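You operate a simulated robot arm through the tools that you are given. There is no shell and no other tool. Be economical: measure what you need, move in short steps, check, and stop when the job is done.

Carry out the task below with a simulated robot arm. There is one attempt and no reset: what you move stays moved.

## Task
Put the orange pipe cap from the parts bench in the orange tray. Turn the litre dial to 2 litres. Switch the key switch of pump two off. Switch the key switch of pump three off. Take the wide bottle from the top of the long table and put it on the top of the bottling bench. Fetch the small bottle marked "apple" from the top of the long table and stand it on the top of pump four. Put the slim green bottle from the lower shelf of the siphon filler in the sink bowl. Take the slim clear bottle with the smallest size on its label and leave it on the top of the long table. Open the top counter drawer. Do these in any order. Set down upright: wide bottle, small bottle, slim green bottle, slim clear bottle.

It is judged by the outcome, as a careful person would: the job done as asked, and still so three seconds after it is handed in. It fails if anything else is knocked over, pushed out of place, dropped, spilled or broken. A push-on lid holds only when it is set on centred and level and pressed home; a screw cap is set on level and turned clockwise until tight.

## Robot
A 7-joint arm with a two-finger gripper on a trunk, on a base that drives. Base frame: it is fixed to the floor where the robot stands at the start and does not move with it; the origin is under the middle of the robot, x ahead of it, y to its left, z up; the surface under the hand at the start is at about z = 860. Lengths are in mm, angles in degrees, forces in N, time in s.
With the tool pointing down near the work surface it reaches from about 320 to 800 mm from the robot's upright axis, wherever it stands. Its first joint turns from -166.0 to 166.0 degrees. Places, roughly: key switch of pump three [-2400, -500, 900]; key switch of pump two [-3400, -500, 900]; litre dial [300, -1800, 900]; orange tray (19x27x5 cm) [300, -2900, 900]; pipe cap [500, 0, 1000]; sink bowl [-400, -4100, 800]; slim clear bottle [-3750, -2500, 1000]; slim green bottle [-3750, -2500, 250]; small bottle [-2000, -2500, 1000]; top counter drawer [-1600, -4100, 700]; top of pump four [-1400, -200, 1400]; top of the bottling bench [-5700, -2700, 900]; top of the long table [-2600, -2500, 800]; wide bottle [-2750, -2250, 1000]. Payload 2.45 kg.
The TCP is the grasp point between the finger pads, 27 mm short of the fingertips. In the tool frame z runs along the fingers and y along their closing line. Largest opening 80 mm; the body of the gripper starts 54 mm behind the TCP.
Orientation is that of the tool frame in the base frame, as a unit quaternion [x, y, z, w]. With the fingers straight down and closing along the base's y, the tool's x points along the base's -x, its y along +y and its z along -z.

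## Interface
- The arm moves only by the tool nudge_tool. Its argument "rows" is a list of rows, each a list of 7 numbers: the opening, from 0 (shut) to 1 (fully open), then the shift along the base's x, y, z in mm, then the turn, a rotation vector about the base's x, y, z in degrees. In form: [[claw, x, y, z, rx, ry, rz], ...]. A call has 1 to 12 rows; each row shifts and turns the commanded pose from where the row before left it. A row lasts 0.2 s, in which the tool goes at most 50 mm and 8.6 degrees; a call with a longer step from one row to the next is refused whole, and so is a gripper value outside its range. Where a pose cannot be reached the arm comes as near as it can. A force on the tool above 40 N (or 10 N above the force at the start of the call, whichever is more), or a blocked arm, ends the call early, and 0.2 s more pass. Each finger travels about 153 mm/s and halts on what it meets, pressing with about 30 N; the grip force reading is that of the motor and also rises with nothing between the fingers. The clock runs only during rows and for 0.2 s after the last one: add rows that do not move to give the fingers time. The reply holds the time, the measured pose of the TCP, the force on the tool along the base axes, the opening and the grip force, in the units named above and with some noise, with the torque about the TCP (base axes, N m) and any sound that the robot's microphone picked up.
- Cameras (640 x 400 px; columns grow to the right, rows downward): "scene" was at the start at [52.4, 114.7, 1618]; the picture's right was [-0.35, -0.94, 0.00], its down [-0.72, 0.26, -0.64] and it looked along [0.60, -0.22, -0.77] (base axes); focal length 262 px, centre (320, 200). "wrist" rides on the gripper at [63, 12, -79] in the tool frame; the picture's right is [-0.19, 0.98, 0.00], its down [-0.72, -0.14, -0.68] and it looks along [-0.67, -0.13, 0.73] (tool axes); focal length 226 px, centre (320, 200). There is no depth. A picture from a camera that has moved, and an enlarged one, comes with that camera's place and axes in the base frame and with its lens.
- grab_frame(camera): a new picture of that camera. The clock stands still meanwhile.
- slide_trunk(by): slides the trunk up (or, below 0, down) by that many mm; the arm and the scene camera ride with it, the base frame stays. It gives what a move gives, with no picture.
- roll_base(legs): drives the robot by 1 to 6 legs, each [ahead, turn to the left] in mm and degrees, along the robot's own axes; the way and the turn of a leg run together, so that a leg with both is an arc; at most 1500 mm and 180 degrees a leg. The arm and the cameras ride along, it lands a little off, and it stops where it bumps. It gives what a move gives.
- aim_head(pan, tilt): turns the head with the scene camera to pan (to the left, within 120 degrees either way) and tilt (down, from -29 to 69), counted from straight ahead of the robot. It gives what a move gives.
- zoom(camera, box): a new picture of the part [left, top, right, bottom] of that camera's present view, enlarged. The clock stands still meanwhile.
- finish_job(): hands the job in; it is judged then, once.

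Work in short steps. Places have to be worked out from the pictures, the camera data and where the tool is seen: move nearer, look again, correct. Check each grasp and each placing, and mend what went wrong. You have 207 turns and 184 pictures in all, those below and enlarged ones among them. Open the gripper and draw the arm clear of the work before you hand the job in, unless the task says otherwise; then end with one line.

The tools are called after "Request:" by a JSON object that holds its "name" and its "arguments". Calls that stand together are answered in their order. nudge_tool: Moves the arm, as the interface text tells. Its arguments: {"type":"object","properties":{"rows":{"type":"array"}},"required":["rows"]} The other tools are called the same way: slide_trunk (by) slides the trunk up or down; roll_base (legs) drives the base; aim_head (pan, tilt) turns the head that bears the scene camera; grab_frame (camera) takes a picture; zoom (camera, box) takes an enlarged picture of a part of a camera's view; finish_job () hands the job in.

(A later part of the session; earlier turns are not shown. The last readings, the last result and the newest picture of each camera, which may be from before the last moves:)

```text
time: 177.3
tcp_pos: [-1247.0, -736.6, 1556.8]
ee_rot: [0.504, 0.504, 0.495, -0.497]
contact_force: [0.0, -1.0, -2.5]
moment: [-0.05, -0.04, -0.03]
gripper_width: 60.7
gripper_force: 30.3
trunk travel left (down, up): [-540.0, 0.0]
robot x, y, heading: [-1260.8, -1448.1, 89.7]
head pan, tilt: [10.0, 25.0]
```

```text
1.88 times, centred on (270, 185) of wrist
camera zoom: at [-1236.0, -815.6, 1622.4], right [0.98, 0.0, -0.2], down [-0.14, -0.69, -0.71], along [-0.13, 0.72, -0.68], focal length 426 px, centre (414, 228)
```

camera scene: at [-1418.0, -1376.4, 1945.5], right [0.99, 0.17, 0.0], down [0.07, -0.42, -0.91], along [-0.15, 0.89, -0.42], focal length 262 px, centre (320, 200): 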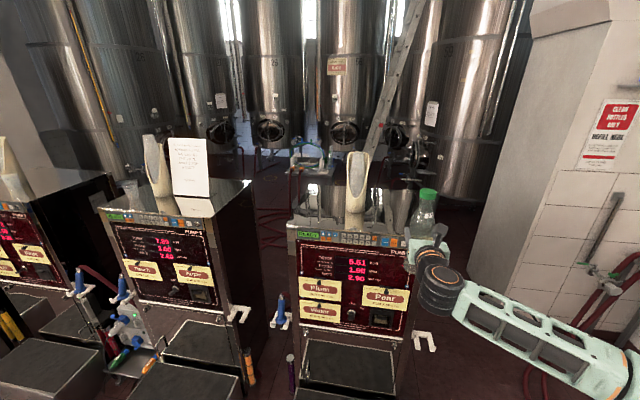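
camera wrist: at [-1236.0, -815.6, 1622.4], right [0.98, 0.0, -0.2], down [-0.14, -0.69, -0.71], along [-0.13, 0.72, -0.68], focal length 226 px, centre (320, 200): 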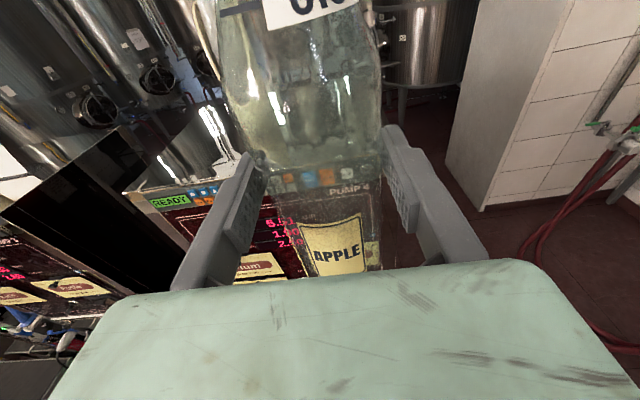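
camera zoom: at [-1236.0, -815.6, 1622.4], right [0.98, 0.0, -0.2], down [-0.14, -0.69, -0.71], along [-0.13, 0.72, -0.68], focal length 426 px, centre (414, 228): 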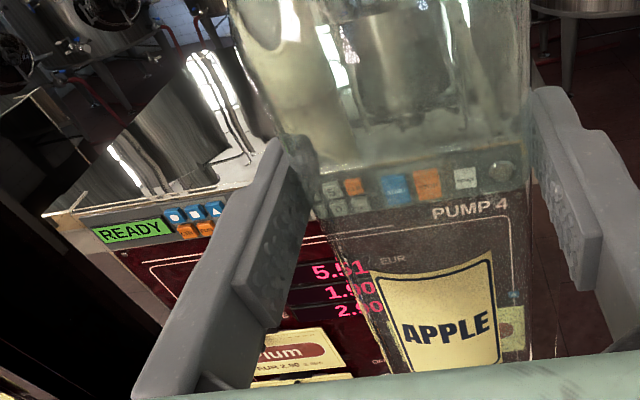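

Top plane is ≈1380, right edge about x −1150, so I'll place at about (−1270,−320). I drive 340 mm closer with the bottle base still ~60 mm above the top.

Request:
{"name": "nudge_tool", "arguments": {"rows": [[0.5, -20, 0, 15, 0, 0, 0], [0.5, 0, 0, 0, 0, 0, 0]]}}

Request:
{"name": "roll_base", "arguments": {"legs": [[330, 0]]}}

Request:
{"name": "grab_frame", "arguments": {"camera": "scene"}}

Request:
{"name": "grab_frame", "arguments": {"camera": "wrist"}}

```text
time: 177.9
tcp_pos: [-1266.2, -737.7, 1570.4]
ee_rot: [0.504, 0.504, 0.494, -0.497]
contact_force: [0.2, -0.4, -3.0]
moment: [-0.05, -0.03, 0.03]
gripper_width: 61.2
gripper_force: 29.7
trunk travel left (down, up): [-540.0, 0.0]
robot x, y, heading: [-1263.3, -1447.8, 90.0]
head pan, tilt: [10.0, 25.0]
```

```text
time: 180.1
tcp_pos: [-1267.3, -407.4, 1568.9]
ee_rot: [0.504, 0.504, 0.495, -0.497]
contact_force: [-0.2, 0.8, -3.0]
moment: [-0.07, -0.05, -0.01]
gripper_width: 60.8
gripper_force: 30.1
trunk travel left (down, up): [-540.0, 0.0]
robot x, y, heading: [-1263.2, -1117.8, 89.4]
head pan, tilt: [10.0, 25.0]
```

```text
114 pictures are left
camera scene: at [-1417.1, -1045.2, 1945.5], right [0.99, 0.17, 0.0], down [0.07, -0.42, -0.91], along [-0.15, 0.89, -0.42], focal length 262 px, centre (320, 200)
```

scene: 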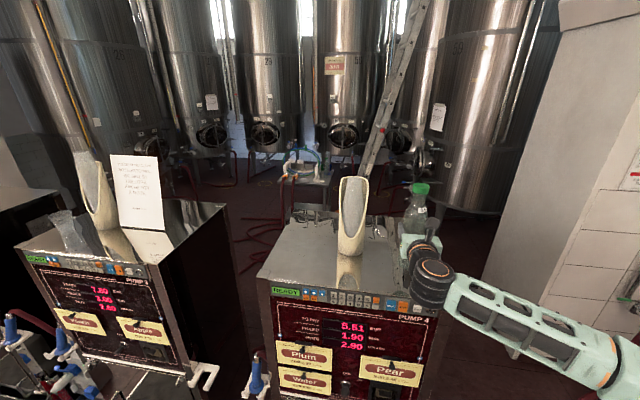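

```text
113 pictures are left
camera wrist: at [-1255.2, -485.1, 1636.5], right [0.98, 0.0, -0.2], down [-0.14, -0.69, -0.71], along [-0.13, 0.72, -0.68], focal length 226 px, centre (320, 200)
```

wrist: 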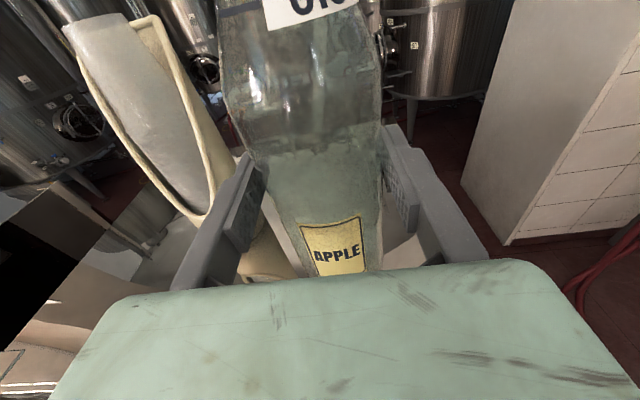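

The right edge of the top is near x −1180. I shift to x≈−1287, extend to y≈−325, and then lower.

Request:
{"name": "nudge_tool", "arguments": {"rows": [[0.5, -10, 20, 0, 0, 0, 0], [0.5, -10, 30, 0, 0, 0, 0], [0.5, 0, 32, 0, 0, 0, 0], [0.5, 0, 0, -20, 0, 0, 0], [0.5, 0, 0, -15, 0, 0, 0], [0.5, 0, 0, 0, 0, 0, 0]]}}

Request:
{"name": "grab_frame", "arguments": {"camera": "wrist"}}

Request:
{"name": "zoom", "arguments": {"camera": "scene", "box": [280, 160, 480, 300]}}

```text
time: 181.5
tcp_pos: [-1286.8, -326.1, 1535.4]
ee_rot: [0.505, 0.504, 0.495, -0.497]
contact_force: [-0.4, 0.5, -3.1]
moment: [-0.03, 0.0, 0.02]
gripper_width: 60.9
gripper_force: 30.2
trunk travel left (down, up): [-540.0, 0.0]
robot x, y, heading: [-1261.6, -1121.1, 89.6]
head pan, tilt: [10.0, 25.0]
```

```text
112 pictures are left
camera wrist: at [-1274.7, -404.5, 1602.2], right [0.98, 0.0, -0.2], down [-0.14, -0.69, -0.71], along [-0.13, 0.72, -0.68], focal length 226 px, centre (320, 200)
```

wrist: 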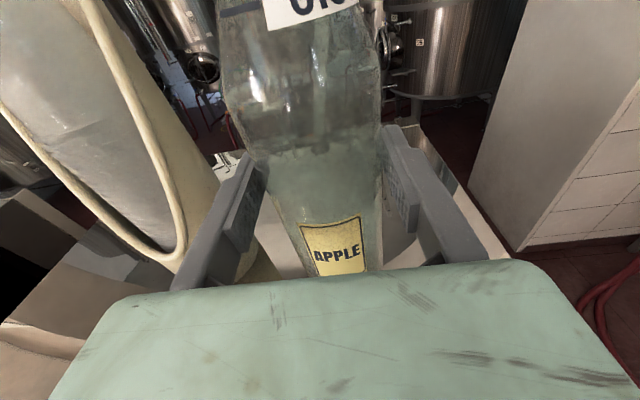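

```text
2.86 times, centred on (380, 230) of scene
camera zoom: at [-1417.0, -1046.9, 1945.6], right [0.99, 0.17, 0.0], down [0.07, -0.42, -0.91], along [-0.15, 0.89, -0.42], focal length 747 px, centre (149, 114)
```

zoom: 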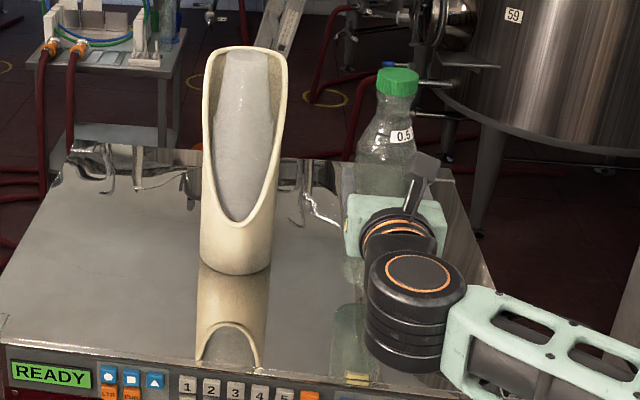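

Well placed over the top. I lower in 4–5 mm steps until contact.

Request:
{"name": "nudge_tool", "arguments": {"rows": [[0.5, 0, 0, -8, 0, 0, 0], [0.5, 0, 0, -6, 0, 0, 0], [0.5, 0, 0, -4, 0, 0, 0], [0.5, 0, 0, -4, 0, 0, 0], [0.5, 0, 0, -4, 0, 0, 0], [0.5, 0, 0, -4, 0, 0, 0], [0.5, 0, 0, 0, 0, 0, 0]]}}

```text
time: 183.1
tcp_pos: [-1287.9, -325.4, 1505.5]
ee_rot: [0.504, 0.504, 0.495, -0.497]
contact_force: [-0.2, 0.3, -3.3]
moment: [-0.1, 0.01, 0.03]
gripper_width: 60.9
gripper_force: 30.1
trunk travel left (down, up): [-540.0, 0.0]
robot x, y, heading: [-1260.5, -1120.2, 89.6]
head pan, tilt: [10.0, 25.0]
```

Request:
{"name": "nudge_tool", "arguments": {"rows": [[0.5, 0, 0, -3, 0, 0, 0], [0.5, 0, 0, -3, 0, 0, 0], [0.5, 0, 0, -3, 0, 0, 0], [0.5, 0, 0, -3, 0, 0, 0], [0.5, 0, 0, 0, 0, 0, 0]]}}

Request:
{"name": "zoom", "arguments": {"camera": "scene", "box": [280, 160, 480, 300]}}

```text
time: 184.3
tcp_pos: [-1287.4, -327.5, 1495.1]
ee_rot: [0.503, 0.504, 0.495, -0.497]
contact_force: [-3.0, 2.6, 21.6]
moment: [0.62, 0.48, 0.14]
gripper_width: 61.1
gripper_force: 30.6
trunk travel left (down, up): [-540.0, 0.0]
robot x, y, heading: [-1263.0, -1120.5, 90.0]
head pan, tilt: [10.0, 25.0]
```

```text
2.86 times, centred on (380, 230) of scene
camera zoom: at [-1417.5, -1049.4, 1945.7], right [0.99, 0.17, 0.0], down [0.07, -0.42, -0.91], along [-0.15, 0.89, -0.42], focal length 747 px, centre (149, 114)
```

zoom: 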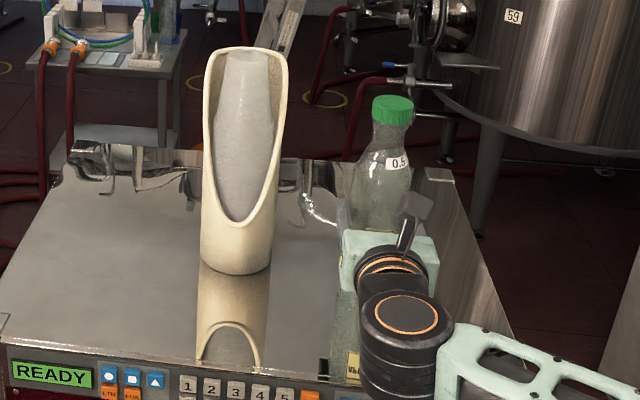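

Contact at bottle base ≈1380. I release and withdraw straight back.

Request:
{"name": "nudge_tool", "arguments": {"rows": [[0.5, 0, 0, 1.5, 0, 0, 0], [0.8, 0, 0, 0, 0, 0, 0], [1, 0, 0, 0, 0, 0, 0], [1, 0, 0, 0, 0, 0, 0], [1, 0, -20, 0, 0, 0, 0], [1, 0, -40, 0, 0, 0, 0], [1, 0, -40, 0, 0, 0, 0], [1, 0, 0, 0, 0, 0, 0]]}}

Request:
{"name": "grab_frame", "arguments": {"camera": "wrist"}}

Request:
{"name": "zoom", "arguments": {"camera": "scene", "box": [280, 160, 480, 300]}}

```text
time: 186.1
tcp_pos: [-1286.4, -426.3, 1494.6]
ee_rot: [0.504, 0.504, 0.496, -0.497]
contact_force: [0.0, 0.2, -0.1]
moment: [-0.01, 0.03, 0.01]
gripper_width: 79.8
gripper_force: 0.1
trunk travel left (down, up): [-540.0, 0.0]
robot x, y, heading: [-1261.1, -1117.8, 89.6]
head pan, tilt: [10.0, 25.0]
```

```text
109 pictures are left
camera wrist: at [-1275.2, -504.3, 1560.4], right [0.98, 0.0, -0.2], down [-0.14, -0.69, -0.71], along [-0.13, 0.72, -0.68], focal length 226 px, centre (320, 200)
```

wrist: 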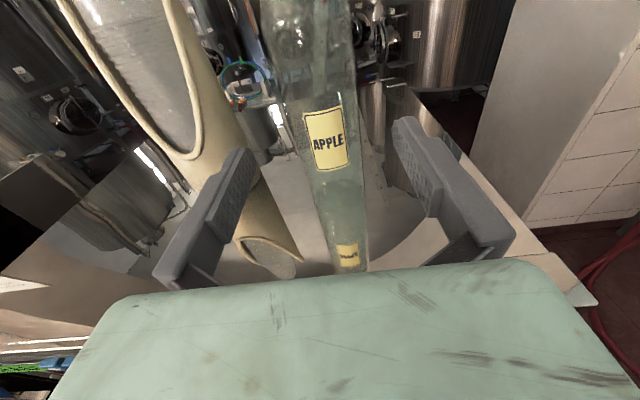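

```text
2.86 times, centred on (380, 230) of scene
camera zoom: at [-1417.5, -1046.0, 1945.5], right [0.99, 0.17, 0.0], down [0.07, -0.42, -0.91], along [-0.15, 0.89, -0.42], focal length 747 px, centre (149, 114)
```

zoom: 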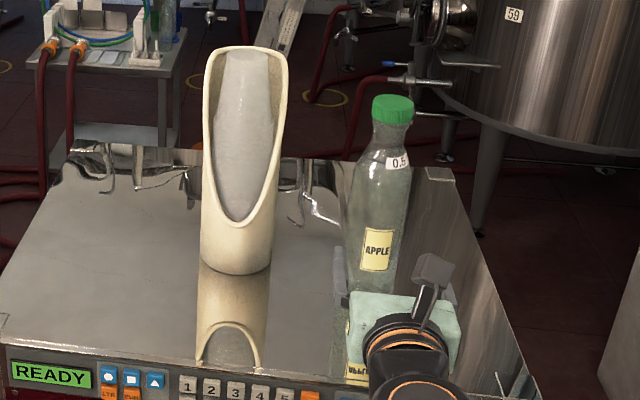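

The apple bottle stands on pump four. Next pump three's key: I back off, drive west in front of it and look.

Request:
{"name": "roll_base", "arguments": {"legs": [[-330, 0], [0, 90], [1150, 0], [0, -90]]}}

Request:
{"name": "slide_trunk", "arguments": {"by": -500}}

Request:
{"name": "aim_head", "arguments": {"pan": 5, "tilt": 25}}

Request:
{"name": "grab_frame", "arguments": {"camera": "scene"}}

Request:
{"name": "grab_frame", "arguments": {"camera": "wrist"}}

```text
time: 201.7
tcp_pos: [-2462.8, -775.3, 1494.3]
ee_rot: [0.499, 0.508, 0.491, -0.502]
contact_force: [-0.4, 0.5, -0.4]
moment: [0.02, -0.01, 0.02]
gripper_width: 80.2
gripper_force: 0.1
trunk travel left (down, up): [-540.0, 0.0]
robot x, y, heading: [-2426.9, -1468.2, 90.6]
head pan, tilt: [10.0, 25.0]
```

```text
refused: -500 is not a number from -400 to 400
```

```text
time: 202.3
tcp_pos: [-2461.6, -775.8, 1494.9]
ee_rot: [0.5, 0.508, 0.491, -0.501]
contact_force: [-0.2, 1.1, -0.4]
moment: [0.03, 0.0, 0.0]
gripper_width: 80.0
gripper_force: 0.1
trunk travel left (down, up): [-540.0, 0.0]
robot x, y, heading: [-2424.8, -1470.0, 91.0]
head pan, tilt: [5.0, 25.0]
```

```text
107 pictures are left
camera scene: at [-2574.6, -1397.3, 1945.6], right [0.99, 0.1, 0.0], down [0.04, -0.42, -0.91], along [-0.09, 0.9, -0.42], focal length 262 px, centre (320, 200)
```

scene: 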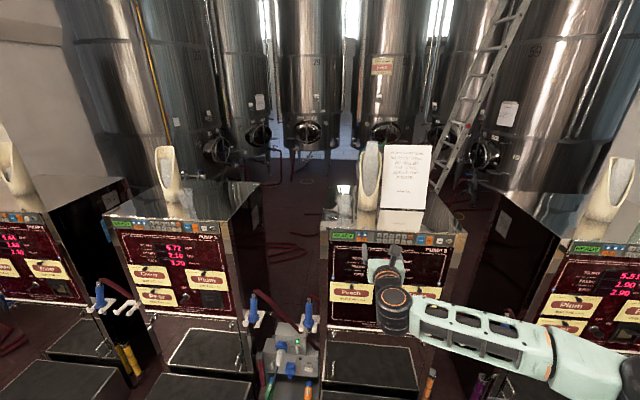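

```text
106 pictures are left
camera wrist: at [-2449.6, -853.9, 1560.7], right [0.98, 0.02, -0.2], down [-0.13, -0.7, -0.71], along [-0.15, 0.72, -0.68], focal length 226 px, centre (320, 200)
```

wrist: 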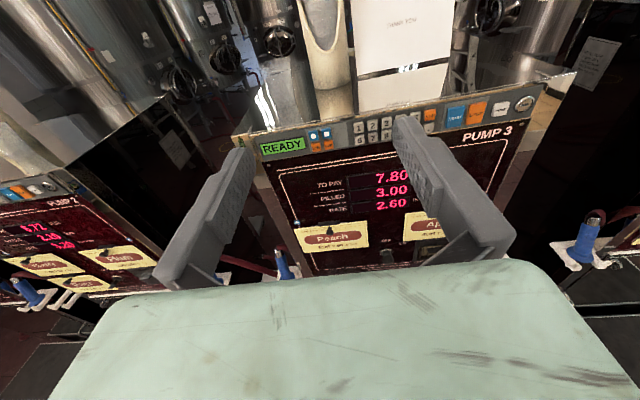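

I lower the trunk in two goes and look at the key from a lower height.

Request:
{"name": "slide_trunk", "arguments": {"by": -400}}

Request:
{"name": "aim_head", "arguments": {"pan": -5, "tilt": 30}}

Request:
{"name": "grab_frame", "arguments": {"camera": "scene"}}

Request:
{"name": "grab_frame", "arguments": {"camera": "wrist"}}

```text
time: 206.2
tcp_pos: [-2463.5, -776.2, 1095.3]
ee_rot: [0.5, 0.509, 0.49, -0.501]
contact_force: [0.8, 0.2, -0.5]
moment: [0.02, 0.0, -0.01]
gripper_width: 79.9
gripper_force: 0.0
trunk travel left (down, up): [-140.0, 400.0]
robot x, y, heading: [-2422.0, -1469.7, 91.2]
head pan, tilt: [5.0, 25.0]
```

```text
time: 206.9
tcp_pos: [-2463.3, -775.2, 1093.9]
ee_rot: [0.5, 0.508, 0.491, -0.501]
contact_force: [-0.2, -0.1, 0.1]
moment: [0.0, 0.02, 0.04]
gripper_width: 80.1
gripper_force: 0.0
trunk travel left (down, up): [-140.0, 400.0]
robot x, y, heading: [-2424.8, -1469.2, 90.9]
head pan, tilt: [-5.0, 30.0]
```

```text
105 pictures are left
camera scene: at [-2558.6, -1398.8, 1537.6], right [1.0, -0.07, 0.0], down [-0.04, -0.5, -0.87], along [0.06, 0.86, -0.5], focal length 262 px, centre (320, 200)
```

scene: 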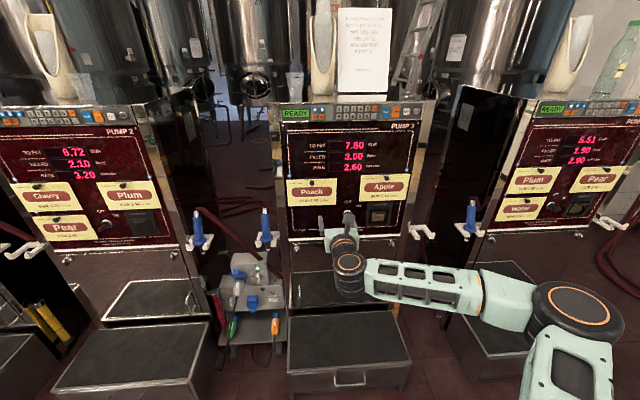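

```text
104 pictures are left
camera wrist: at [-2449.6, -854.0, 1160.7], right [0.98, 0.02, -0.2], down [-0.13, -0.7, -0.71], along [-0.15, 0.72, -0.68], focal length 226 px, centre (320, 200)
```

wrist: 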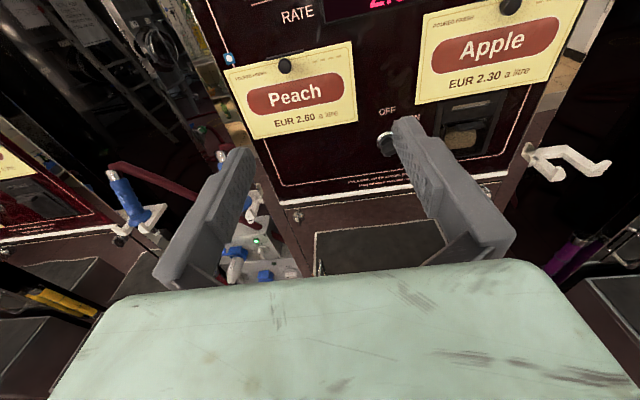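

The key is near [−2376,−480,928]. I shift the tool toward that line for a clear view.

Request:
{"name": "nudge_tool", "arguments": {"rows": [[1, 40, 0, -25, 0, 0, 0], [1, 40, 0, -25, 0, 0, 0], [1, 7, 0, -30, 0, 0, 0], [1, 0, 0, 0, 0, 0, 0]]}}

Request:
{"name": "grab_frame", "arguments": {"camera": "wrist"}}

Request:
{"name": "zoom", "arguments": {"camera": "wrist", "box": [260, 60, 400, 180]}}

Request:
{"name": "zoom", "arguments": {"camera": "scene", "box": [300, 170, 420, 250]}}

```text
time: 207.9
tcp_pos: [-2376.9, -776.2, 1014.5]
ee_rot: [0.499, 0.508, 0.491, -0.501]
contact_force: [-0.1, 0.3, 0.4]
moment: [-0.01, 0.05, -0.01]
gripper_width: 79.9
gripper_force: 0.0
trunk travel left (down, up): [-140.0, 400.0]
robot x, y, heading: [-2427.5, -1467.1, 90.7]
head pan, tilt: [-5.0, 30.0]
```

```text
103 pictures are left
camera wrist: at [-2362.5, -854.4, 1080.4], right [0.98, 0.02, -0.2], down [-0.13, -0.7, -0.71], along [-0.15, 0.72, -0.68], focal length 226 px, centre (320, 200)
```

wrist: 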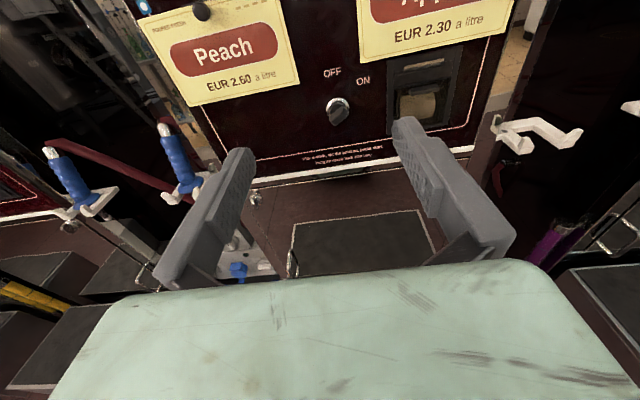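

```text
3.33 times, centred on (330, 120) of wrist
camera zoom: at [-2362.5, -854.4, 1080.4], right [0.98, 0.02, -0.2], down [-0.13, -0.7, -0.71], along [-0.15, 0.72, -0.68], focal length 754 px, centre (287, 467)
```

zoom: 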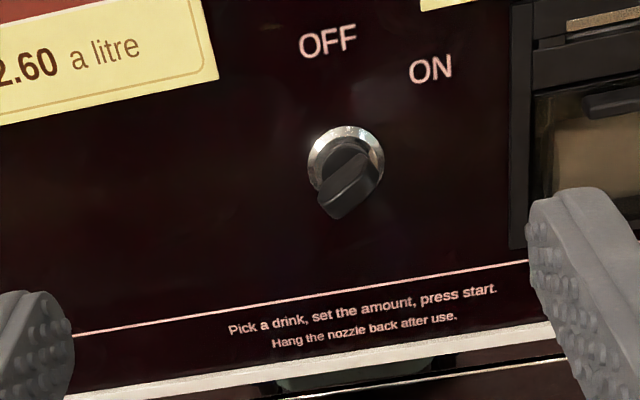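

```text
5.00 times, centred on (360, 210) of scene
camera zoom: at [-2558.6, -1398.6, 1537.6], right [1.0, -0.07, 0.0], down [-0.04, -0.5, -0.87], along [0.06, 0.86, -0.5], focal length 1308 px, centre (120, 150)
```

zoom: 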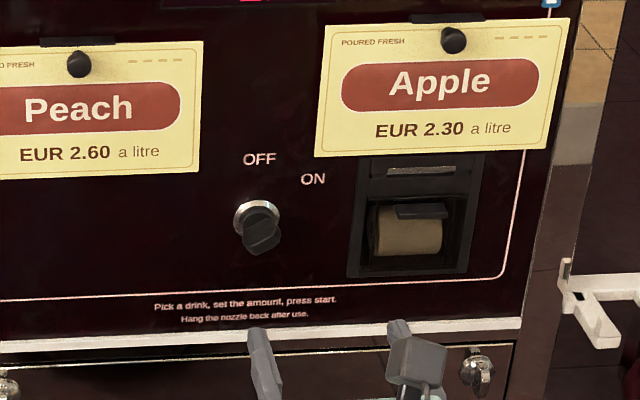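

Key blade at ≈[−2374,−476,919], in ON (about 45° right of up); OFF is straight up. I pull the tool back, roll it +45° to straddle the blade, lower to its height, and drive up.

Request:
{"name": "nudge_tool", "arguments": {"rows": [[1, 1, -20, -16, 0, 7.5, 0], [1, 1, -20, -16, 0, 7.5, 0], [1, 1, -20, -16, 0, 7.5, 0], [1, 1, -20, -16, 0, 7.5, 0], [1, 1, -20, -16, 0, 7.5, 0], [1, 1, -20, -16, 0, 7.5, 0], [1, 0, 0, 0, 0, 0, 0]]}}

Request:
{"name": "roll_base", "arguments": {"legs": [[340, 0]]}}

Request:
{"name": "grab_frame", "arguments": {"camera": "wrist"}}

Request:
{"name": "grab_frame", "arguments": {"camera": "scene"}}

```text
time: 209.5
tcp_pos: [-2371.2, -895.4, 919.2]
ee_rot: [-0.65, -0.277, -0.262, 0.658]
contact_force: [-0.2, 0.0, -0.1]
moment: [0.02, 0.0, 0.01]
gripper_width: 79.9
gripper_force: 0.1
trunk travel left (down, up): [-140.0, 400.0]
robot x, y, heading: [-2428.7, -1467.7, 90.8]
head pan, tilt: [-5.0, 30.0]
```

```text
time: 211.7
tcp_pos: [-2378.0, -554.8, 918.3]
ee_rot: [-0.649, -0.278, -0.261, 0.658]
contact_force: [0.3, 0.6, 0.6]
moment: [0.0, 0.01, -0.01]
gripper_width: 79.9
gripper_force: 0.0
trunk travel left (down, up): [-140.0, 400.0]
robot x, y, heading: [-2431.3, -1129.7, 90.7]
head pan, tilt: [-5.0, 30.0]
```

```text
100 pictures are left
camera wrist: at [-2322.0, -632.7, 956.1], right [0.56, 0.02, -0.83], down [-0.59, -0.7, -0.41], along [-0.59, 0.72, -0.38], focal length 226 px, centre (320, 200)
```

wrist: 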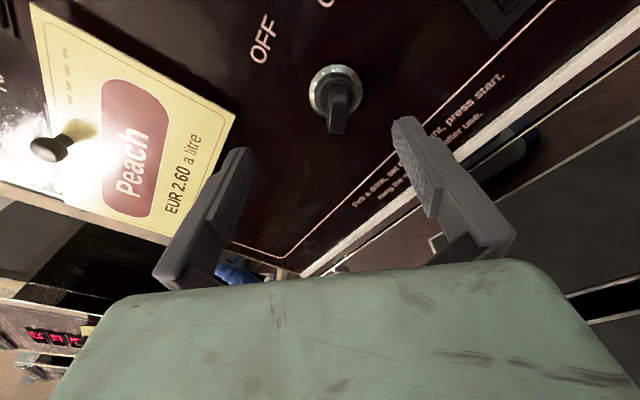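

```text
99 pictures are left
camera scene: at [-2564.0, -1058.3, 1537.6], right [1.0, -0.07, 0.0], down [-0.04, -0.5, -0.87], along [0.06, 0.86, -0.5], focal length 262 px, centre (320, 200)
```

scene: 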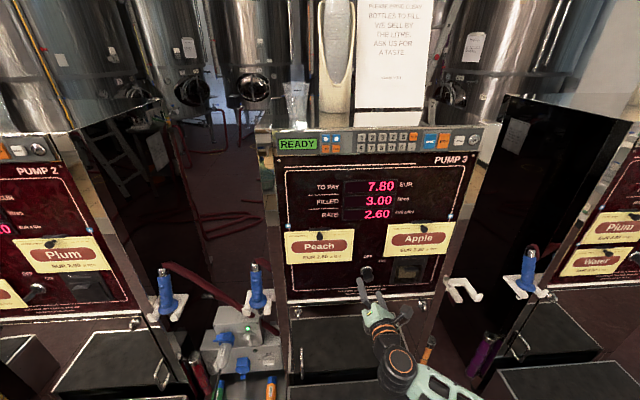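

The fingers straddle the blade line; it sits about 8–10 mm off-centre along the closing axis. I correct and advance 40 mm.

Request:
{"name": "nudge_tool", "arguments": {"rows": [[1, 7, 0, -6, 0, 0, 0], [1, 0, 20, 0, 0, 0, 0], [1, 0, 20, 0, 0, 0, 0], [1, 0, 0, 0, 0, 0, 0]]}}

Request:
{"name": "grab_frame", "arguments": {"camera": "wrist"}}

```text
time: 212.7
tcp_pos: [-2370.6, -514.3, 913.2]
ee_rot: [-0.65, -0.278, -0.262, 0.657]
contact_force: [1.2, -0.7, 0.3]
moment: [-0.03, -0.01, -0.03]
gripper_width: 79.9
gripper_force: 0.1
trunk travel left (down, up): [-140.0, 400.0]
robot x, y, heading: [-2430.7, -1127.9, 91.0]
head pan, tilt: [-5.0, 30.0]
```

```text
98 pictures are left
camera wrist: at [-2315.0, -592.3, 950.3], right [0.56, 0.02, -0.83], down [-0.59, -0.7, -0.41], along [-0.59, 0.72, -0.38], focal length 226 px, centre (320, 200)
```

wrist: 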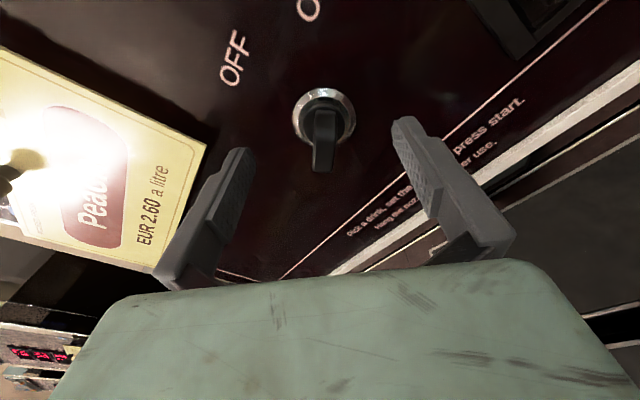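

Centred now; panel face ≈ y −446. I advance 30 mm and close on the blade.

Request:
{"name": "nudge_tool", "arguments": {"rows": [[1, 0, 15, 0, 0, 0, 0], [1, 0, 14, 0, 0, 0, 0], [0.6, 0, 0, 0, 0, 0, 0], [0.3, 0, 0, 0, 0, 0, 0], [0, 0, 0, 0, 0, 0, 0], [0, 0, 0, 0, 0, 0, 0]]}}

Request:
{"name": "grab_frame", "arguments": {"camera": "wrist"}}

```text
time: 214.1
tcp_pos: [-2367.9, -484.0, 911.5]
ee_rot: [-0.651, -0.277, -0.263, 0.656]
contact_force: [9.1, 4.9, -5.3]
moment: [-0.65, 0.0, -0.82]
gripper_width: 12.3
gripper_force: 39.3
trunk travel left (down, up): [-140.0, 400.0]
robot x, y, heading: [-2429.5, -1127.2, 90.9]
head pan, tilt: [-5.0, 30.0]
```

```text
97 pictures are left
camera wrist: at [-2313.7, -562.9, 949.5], right [0.55, 0.01, -0.83], down [-0.59, -0.7, -0.41], along [-0.58, 0.72, -0.38], focal length 226 px, centre (320, 200)
```

wrist: 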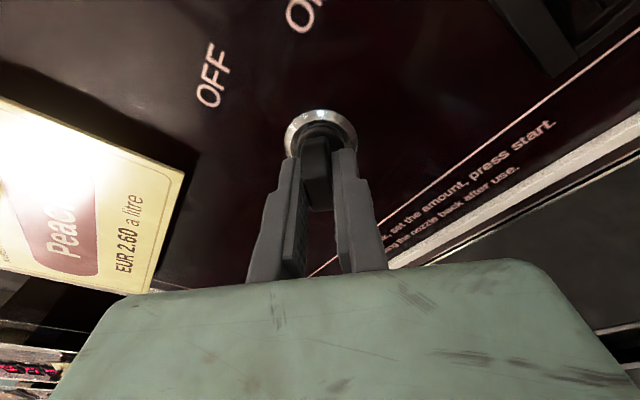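

Blade gripped (12 mm). I turn −45° about y to bring it upright to OFF.

Request:
{"name": "nudge_tool", "arguments": {"rows": [[0, 0, 0, 0, 0, -7.5, 0], [0, 0, 0, 0, 0, -7.5, 0], [0, 0, 0, 0, 0, -7.5, 0], [0, 0, 0, 0, 0, -7.5, 0], [0, 0, 0, 0, 0, -7.5, 0], [0, 0, 0, 0, 0, -7.5, 0], [0, 0, 0, 0, 0, 0, 0]]}}

Request:
{"name": "grab_frame", "arguments": {"camera": "wrist"}}

```text
time: 215.7
tcp_pos: [-2369.4, -483.4, 911.8]
ee_rot: [0.501, 0.51, 0.49, -0.5]
contact_force: [12.8, 8.8, -5.5]
moment: [0.32, 0.02, -1.0]
gripper_width: 12.6
gripper_force: 39.1
trunk travel left (down, up): [-140.0, 400.0]
robot x, y, heading: [-2430.6, -1125.7, 91.0]
head pan, tilt: [-5.0, 30.0]
```

```text
96 pictures are left
camera wrist: at [-2355.5, -562.8, 978.7], right [0.98, 0.02, -0.19], down [-0.13, -0.7, -0.7], along [-0.15, 0.72, -0.68], focal length 226 px, centre (320, 200)
```

wrist: 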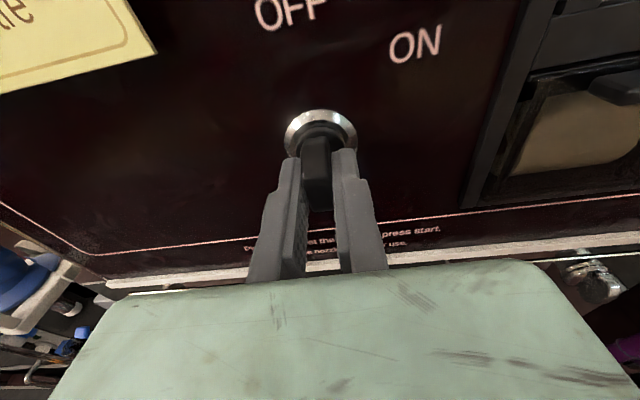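

The blade follows and is upright toward OFF. I release and withdraw.

Request:
{"name": "nudge_tool", "arguments": {"rows": [[0.4, 0, 0, 0, 0, 0, 0], [0.8, 0, 0, 0, 0, 0, 0], [0.8, 0, 0, 0, 0, 0, 0], [0.8, 0, -30, 0, 0, 0, 0], [0.8, 0, -40, 0, 0, 0, 0], [0.8, 0, 0, 0, 0, 0, 0]]}}

Request:
{"name": "grab_frame", "arguments": {"camera": "wrist"}}

```text
time: 217.1
tcp_pos: [-2369.7, -555.7, 914.8]
ee_rot: [0.499, 0.509, 0.49, -0.502]
contact_force: [0.3, -0.1, -0.5]
moment: [-0.02, 0.01, 0.01]
gripper_width: 64.1
gripper_force: 0.0
trunk travel left (down, up): [-140.0, 400.0]
robot x, y, heading: [-2431.7, -1124.9, 90.8]
head pan, tilt: [-5.0, 30.0]
```

```text
95 pictures are left
camera wrist: at [-2356.1, -634.5, 979.8], right [0.98, 0.02, -0.2], down [-0.13, -0.7, -0.71], along [-0.15, 0.72, -0.68], focal length 226 px, centre (320, 200)
```

wrist: 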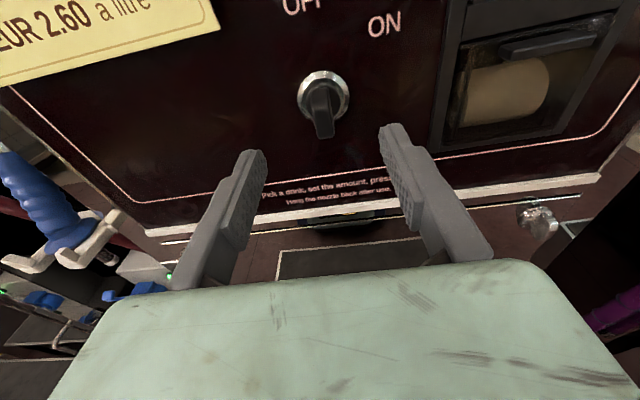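

Pump three is OFF. Same for pump two: back off, drive 1000 mm west, and look.

Request:
{"name": "roll_base", "arguments": {"legs": [[-340, 0], [0, 89.2], [1000, 0], [0, -90]]}}

Request:
{"name": "grab_frame", "arguments": {"camera": "wrist"}}

Request:
{"name": "grab_frame", "arguments": {"camera": "scene"}}

```text
time: 231.9
tcp_pos: [-3354.4, -899.6, 912.4]
ee_rot: [0.502, 0.506, 0.493, -0.499]
contact_force: [-0.3, -0.3, -1.0]
moment: [-0.01, 0.02, 0.01]
gripper_width: 64.4
gripper_force: 0.2
trunk travel left (down, up): [-140.0, 400.0]
robot x, y, heading: [-3419.2, -1469.6, 90.1]
head pan, tilt: [-5.0, 30.0]
```

```text
94 pictures are left
camera wrist: at [-3341.2, -977.4, 979.6], right [0.98, 0.01, -0.2], down [-0.14, -0.7, -0.71], along [-0.14, 0.72, -0.68], focal length 226 px, centre (320, 200)
```

wrist: 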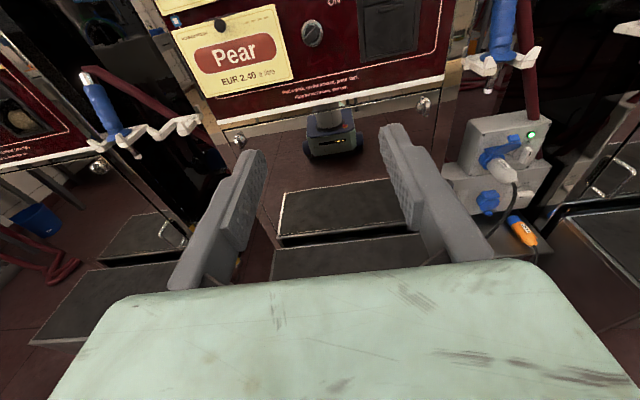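

```text
93 pictures are left
camera scene: at [-3553.6, -1399.3, 1537.6], right [1.0, -0.08, 0.0], down [-0.04, -0.5, -0.87], along [0.07, 0.86, -0.5], focal length 262 px, centre (320, 200)
```

scene: 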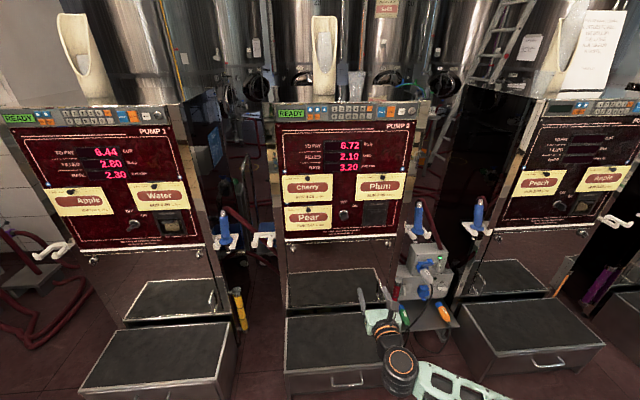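

Pump three's display is dark now — it is off. Pump two's key is near [−3369,−475,917]; I zoom on its blade.

Request:
{"name": "zoom", "arguments": {"camera": "scene", "box": [310, 190, 390, 245]}}

Request:
{"name": "nudge_tool", "arguments": {"rows": [[1, -2, 0, 1, 0, 7.5, 0], [1, -2, 0, 1, 0, 7.5, 0], [1, -2, 0, 0, 0, 7.5, 0], [1, -2, 0, 0, 0, 7.5, 0], [1, -2, 0, 0, 0, 7.5, 0], [1, -2, 0, 0, 0, 7.5, 0], [1, 0, 0, 0, 0, 0, 0]]}}

Request:
{"name": "roll_base", "arguments": {"legs": [[340, 0]]}}

Request:
{"name": "grab_frame", "arguments": {"camera": "wrist"}}

```text
7.27 times, centred on (350, 218) of scene
camera zoom: at [-3553.6, -1399.3, 1537.6], right [1.0, -0.08, 0.0], down [-0.04, -0.5, -0.87], along [0.07, 0.86, -0.5], focal length 1902 px, centre (102, 73)
```

zoom: 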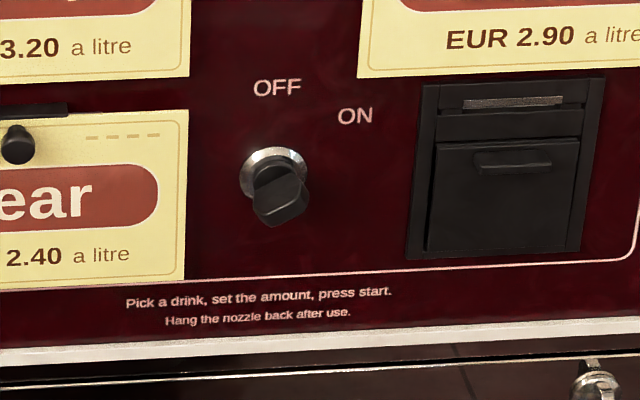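

```text
time: 233.5
tcp_pos: [-3365.5, -899.0, 914.6]
ee_rot: [-0.653, -0.276, -0.263, 0.654]
contact_force: [0.9, -0.1, -0.3]
moment: [-0.01, -0.01, -0.01]
gripper_width: 80.0
gripper_force: 0.1
trunk travel left (down, up): [-140.0, 400.0]
robot x, y, heading: [-3424.8, -1469.2, 90.1]
head pan, tilt: [-5.0, 30.0]
```

```text
time: 235.7
tcp_pos: [-3367.5, -557.9, 915.6]
ee_rot: [-0.653, -0.276, -0.263, 0.654]
contact_force: [0.0, -0.8, 0.3]
moment: [0.0, 0.02, -0.01]
gripper_width: 80.1
gripper_force: 0.0
trunk travel left (down, up): [-140.0, 400.0]
robot x, y, heading: [-3422.0, -1131.8, 90.2]
head pan, tilt: [-5.0, 30.0]
```

```text
91 pictures are left
camera wrist: at [-3313.1, -636.2, 953.2], right [0.56, 0.01, -0.83], down [-0.6, -0.7, -0.4], along [-0.58, 0.72, -0.38], focal length 226 px, centre (320, 200)
```

wrist: 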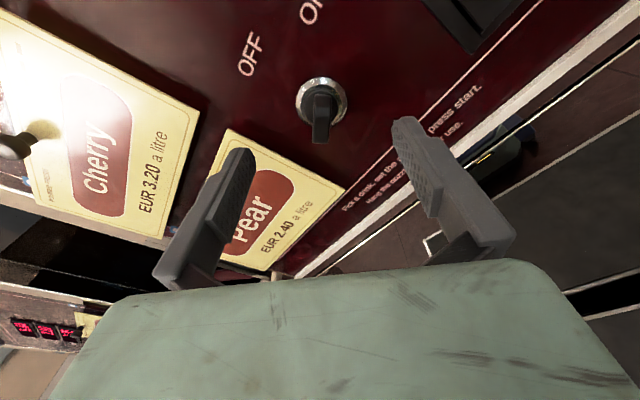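

The blade is centred. I advance 73 mm and close.

Request:
{"name": "nudge_tool", "arguments": {"rows": [[1, 0, 25, 0, 0, 0, 0], [1, 0, 25, 0, 0, 0, 0], [1, 0, 12, 0, 0, 0, 0], [1, 0, 11, 0, 0, 0, 0], [0.6, 0, 0, 0, 0, 0, 0], [0.3, 0, 0, 0, 0, 0, 0], [0, 0, 0, 0, 0, 0, 0], [0, 0, 0, 0, 0, 0, 0]]}}

Request:
{"name": "grab_frame", "arguments": {"camera": "wrist"}}

```text
time: 237.5
tcp_pos: [-3368.1, -483.7, 916.1]
ee_rot: [-0.653, -0.276, -0.262, 0.655]
contact_force: [-2.8, 10.2, 7.2]
moment: [-1.01, 0.05, -0.24]
gripper_width: 11.7
gripper_force: 38.6
trunk travel left (down, up): [-140.0, 400.0]
robot x, y, heading: [-3421.4, -1130.4, 90.3]
head pan, tilt: [-5.0, 30.0]
```

```text
90 pictures are left
camera wrist: at [-3313.5, -562.4, 953.6], right [0.56, 0.01, -0.83], down [-0.6, -0.7, -0.4], along [-0.58, 0.72, -0.38], focal length 226 px, centre (320, 200)
```

wrist: 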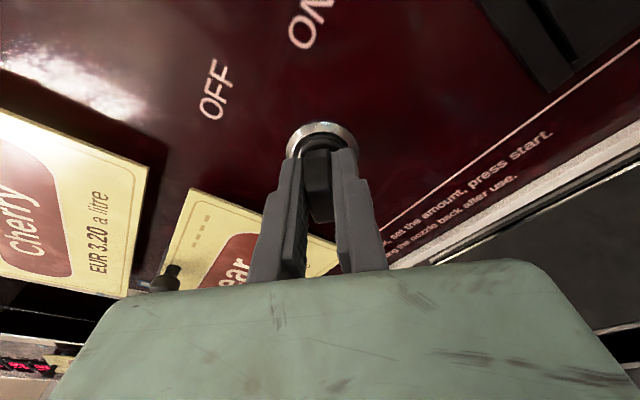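

Gripped. I turn −45°, release and withdraw.

Request:
{"name": "nudge_tool", "arguments": {"rows": [[0, 0, 0, 0, 0, -7.5, 0], [0, 0, 0, 0, 0, -7.5, 0], [0, 0, 0, 0, 0, -7.5, 0], [0, 0, 0, 0, 0, -7.5, 0], [0, 0, 0, 0, 0, -7.5, 0], [0, 0, 0, 0, 0, -7.5, 0], [0, 0, 0, 0, 0, 0, 0]]}}

Request:
{"name": "nudge_tool", "arguments": {"rows": [[0.4, 0, 0, 0, 0, 0, 0], [0.8, 0, 0, 0, 0, 0, 0], [0.8, 0, 0, 0, 0, 0, 0], [0.8, 0, -30, 0, 0, 0, 0], [0.8, 0, -40, 0, 0, 0, 0], [0.8, 0, 0, 0, 0, 0, 0]]}}

Request:
{"name": "grab_frame", "arguments": {"camera": "wrist"}}

Request:
{"name": "grab_frame", "arguments": {"camera": "scene"}}

```text
time: 239.1
tcp_pos: [-3371.2, -485.2, 916.7]
ee_rot: [0.502, 0.507, 0.491, -0.5]
contact_force: [-9.0, 1.9, 4.5]
moment: [-0.39, 0.08, -0.97]
gripper_width: 12.0
gripper_force: 38.7
trunk travel left (down, up): [-140.0, 400.0]
robot x, y, heading: [-3420.9, -1129.1, 90.0]
head pan, tilt: [-5.0, 30.0]
stopped in row 7: the force on the tool passed its limit at 42 N (the readings are from after the stop); the commanded pose is now the measured one
```

```text
time: 240.4
tcp_pos: [-3371.6, -555.8, 916.2]
ee_rot: [0.501, 0.507, 0.492, -0.5]
contact_force: [-0.6, 0.2, 0.3]
moment: [-0.02, -0.03, 0.0]
gripper_width: 64.1
gripper_force: 0.1
trunk travel left (down, up): [-140.0, 400.0]
robot x, y, heading: [-3425.7, -1129.0, 90.7]
head pan, tilt: [-5.0, 30.0]
```

```text
89 pictures are left
camera wrist: at [-3357.3, -633.9, 982.5], right [0.98, 0.01, -0.2], down [-0.13, -0.69, -0.71], along [-0.14, 0.72, -0.68], focal length 226 px, centre (320, 200)
```

wrist: 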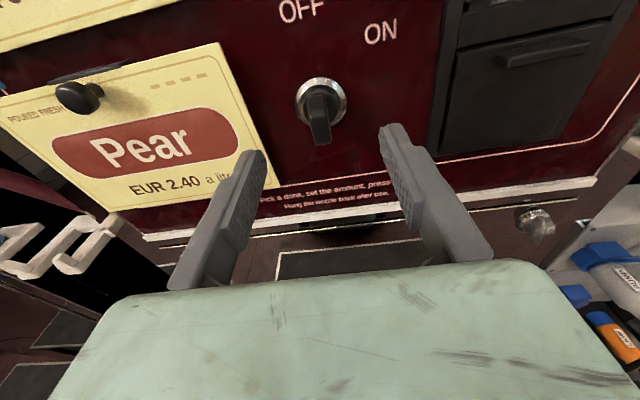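

```text
88 pictures are left
camera scene: at [-3555.5, -1058.1, 1537.7], right [1.0, -0.08, 0.0], down [-0.04, -0.5, -0.87], along [0.07, 0.86, -0.5], focal length 262 px, centre (320, 200)
```

scene: 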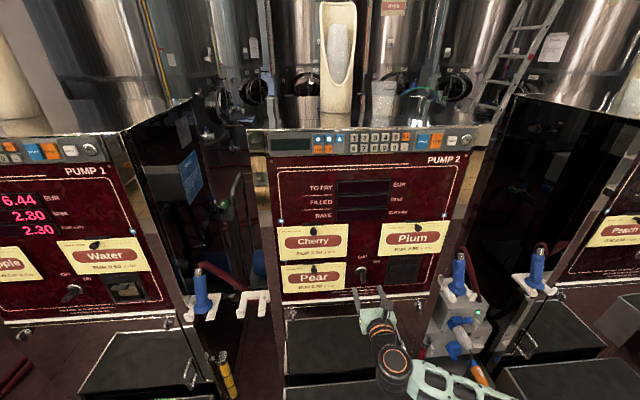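

Both pump switches are off (displays dark). Next, the wide bottle: I drive around to face it from the north side of the table.

Request:
{"name": "roll_base", "arguments": {"legs": [[-340, 0], [0, -90], [680, 0], [0, -90]]}}

Request:
{"name": "aim_head", "arguments": {"pan": 8, "tilt": 35}}

Request:
{"name": "grab_frame", "arguments": {"camera": "scene"}}

Request:
{"name": "grab_frame", "arguments": {"camera": "wrist"}}

```text
time: 253.9
tcp_pos: [-2789.9, -2023.9, 917.0]
ee_rot: [0.506, -0.502, 0.5, 0.492]
contact_force: [-0.1, 0.4, -0.2]
moment: [0.0, -0.01, 0.02]
gripper_width: 63.9
gripper_force: 0.1
trunk travel left (down, up): [-140.0, 400.0]
robot x, y, heading: [-2736.4, -1448.7, -89.7]
head pan, tilt: [-5.0, 30.0]
```

```text
time: 254.7
tcp_pos: [-2790.5, -2023.0, 917.0]
ee_rot: [0.506, -0.502, 0.499, 0.493]
contact_force: [0.1, -0.1, 0.3]
moment: [0.01, 0.0, 0.02]
gripper_width: 64.3
gripper_force: 0.0
trunk travel left (down, up): [-140.0, 400.0]
robot x, y, heading: [-2735.8, -1453.7, -89.6]
head pan, tilt: [8.0, 35.0]
```

```text
87 pictures are left
camera scene: at [-2584.7, -1516.0, 1529.9], right [-0.99, -0.14, 0.0], down [-0.08, 0.57, -0.82], along [0.12, -0.81, -0.57], focal length 262 px, centre (320, 200)
```

scene: 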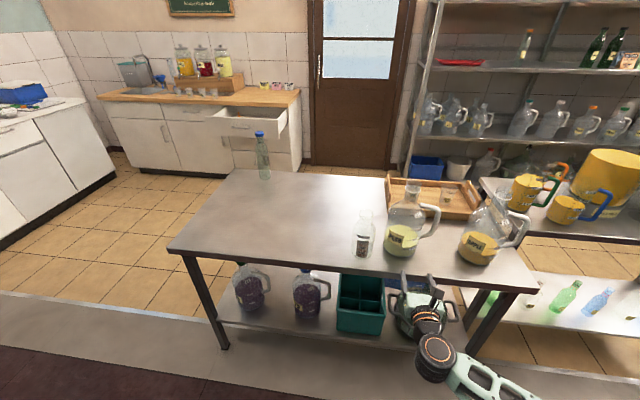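

```text
86 pictures are left
camera wrist: at [-2804.7, -1945.5, 982.4], right [-0.98, -0.01, -0.2], down [0.14, 0.69, -0.71], along [0.14, -0.72, -0.68], focal length 226 px, centre (320, 200)
```

wrist: 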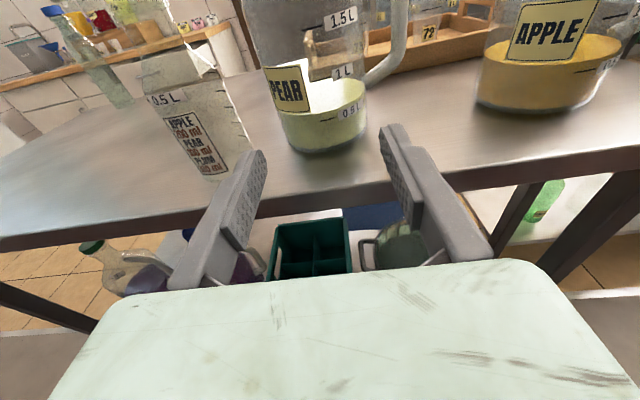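

I need to tell which is the "wide bottle": a clear one with a recipe label, or one of two handled jugs. I zoom in.

Request:
{"name": "zoom", "arguments": {"camera": "scene", "box": [330, 160, 550, 290]}}

Request:
{"name": "zoom", "arguments": {"camera": "wrist", "box": [120, 0, 400, 180]}}

Request:
{"name": "zoom", "arguments": {"camera": "scene", "box": [400, 0, 640, 180]}}

```text
2.91 times, centred on (440, 225) of scene
camera zoom: at [-2584.7, -1516.0, 1529.9], right [-0.99, -0.14, 0.0], down [-0.08, 0.57, -0.82], along [0.12, -0.81, -0.57], focal length 761 px, centre (-29, 127)
```

zoom: 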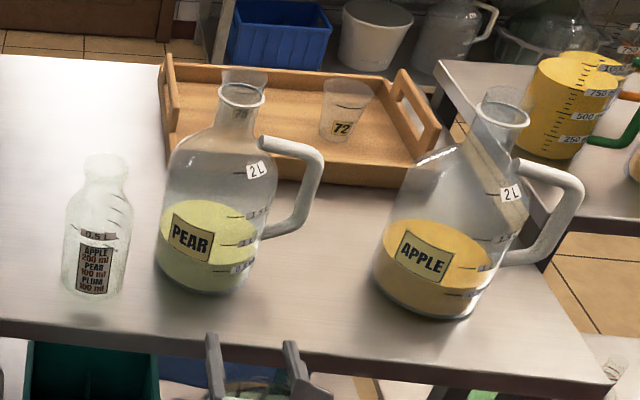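

```text
2.22 times, centred on (260, 90) of wrist
camera zoom: at [-2804.7, -1945.5, 982.4], right [-0.98, -0.01, -0.2], down [0.14, 0.69, -0.71], along [0.14, -0.72, -0.68], focal length 502 px, centre (453, 444)
```

zoom: 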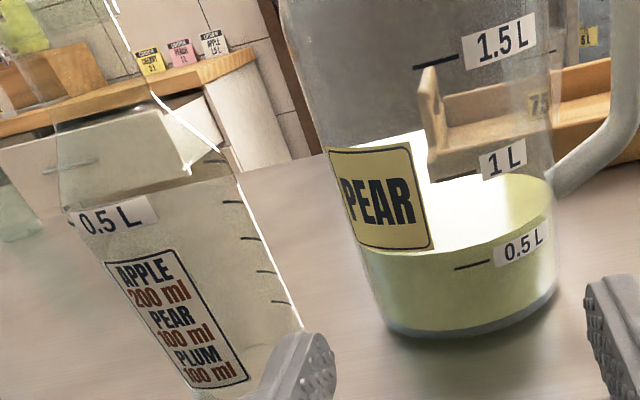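

```text
2.22 times, centred on (520, 90) of scene
camera zoom: at [-2584.7, -1516.0, 1529.9], right [-0.99, -0.14, 0.0], down [-0.08, 0.57, -0.82], along [0.12, -0.81, -0.57], focal length 581 px, centre (-124, 444)
```

zoom: 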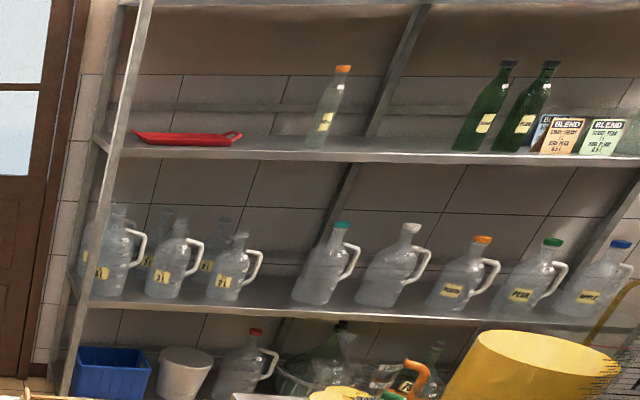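

The unique clear bottle with the blend label (0.5 L, squat, wide neck) is the wide bottle: base ≈(−2639,−2184), neck z≈985, lip ≈1025. I line the gripper up in front of its neck.

Request:
{"name": "nudge_tool", "arguments": {"rows": [[1, 40, 0, 20, 0, 0, 0], [1, 40, 0, 20, 0, 0, 0], [1, 40, 0, 20, 0, 0, 0], [1, 31, 0, 13, 0, 0, 0], [1, 0, 0, 0, 0, 0, 0]]}}

Request:
{"name": "grab_frame", "arguments": {"camera": "wrist"}}

Request:
{"name": "zoom", "arguments": {"camera": "scene", "box": [300, 180, 460, 280]}}

```text
time: 255.8
tcp_pos: [-2638.2, -2023.7, 989.0]
ee_rot: [0.506, -0.502, 0.499, 0.492]
contact_force: [0.2, -1.0, -0.2]
moment: [-0.05, 0.01, -0.02]
gripper_width: 79.9
gripper_force: 0.0
trunk travel left (down, up): [-140.0, 400.0]
robot x, y, heading: [-2736.0, -1450.3, -89.9]
head pan, tilt: [8.0, 35.0]
```

```text
82 pictures are left
camera wrist: at [-2652.7, -1945.8, 1055.2], right [-0.98, -0.01, -0.2], down [0.14, 0.69, -0.71], along [0.14, -0.72, -0.68], focal length 226 px, centre (320, 200)
```

wrist: 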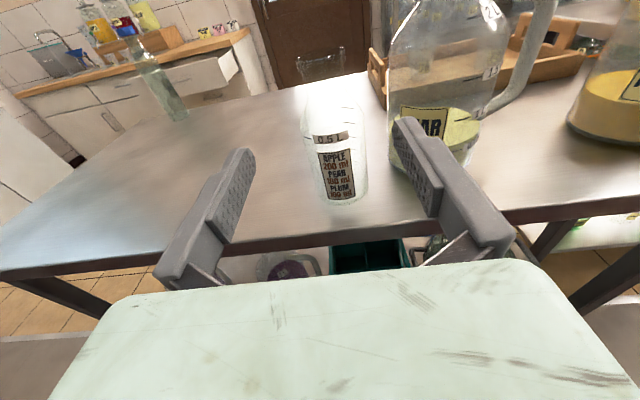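

```text
4.00 times, centred on (380, 230) of scene
camera zoom: at [-2584.1, -1516.2, 1529.7], right [-0.99, -0.14, 0.0], down [-0.08, 0.57, -0.82], along [0.12, -0.81, -0.57], focal length 1046 px, centre (80, 80)
```

zoom: 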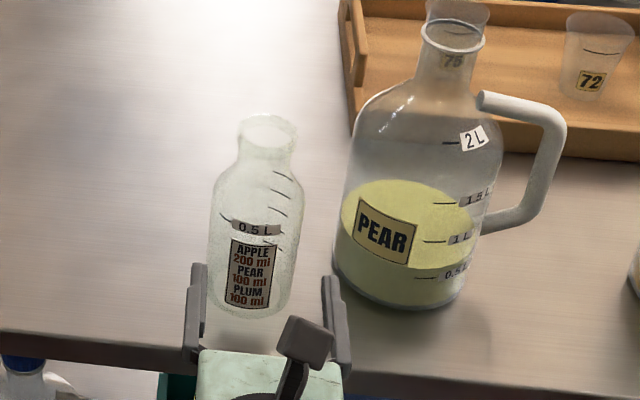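

Bottle axis ≈(−2640,−2195), neck 968–1005. The jug's side is ~26 mm clear of the finger path; I narrow to 0.85 and advance 100, then check.

Request:
{"name": "nudge_tool", "arguments": {"rows": [[0.85, -2, -35, 0, 0, 0, 0], [0.85, 0, -35, 0, 0, 0, 0], [0.85, 0, -30, 0, 0, 0, 0], [0.85, 0, 0, 0, 0, 0, 0]]}}

Request:
{"name": "grab_frame", "arguments": {"camera": "wrist"}}

```text
time: 256.9
tcp_pos: [-2641.1, -2124.3, 988.3]
ee_rot: [0.507, -0.502, 0.499, 0.492]
contact_force: [0.0, 0.2, -0.5]
moment: [0.02, 0.03, 0.02]
gripper_width: 68.0
gripper_force: 0.1
trunk travel left (down, up): [-140.0, 400.0]
robot x, y, heading: [-2739.4, -1450.2, -89.8]
head pan, tilt: [8.0, 35.0]
```

```text
80 pictures are left
camera wrist: at [-2655.5, -2046.0, 1055.1], right [-0.98, -0.01, -0.2], down [0.14, 0.69, -0.71], along [0.14, -0.72, -0.68], focal length 226 px, centre (320, 200)
```

wrist: 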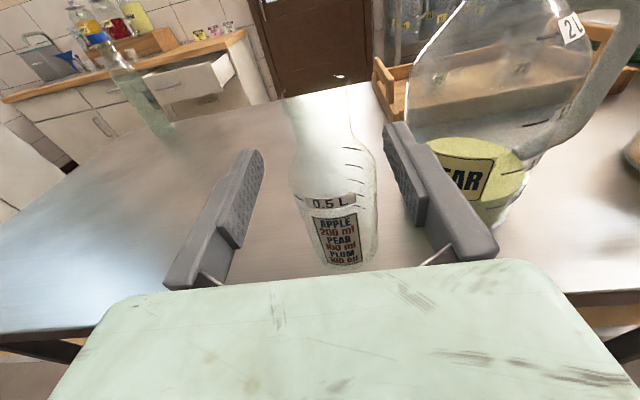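

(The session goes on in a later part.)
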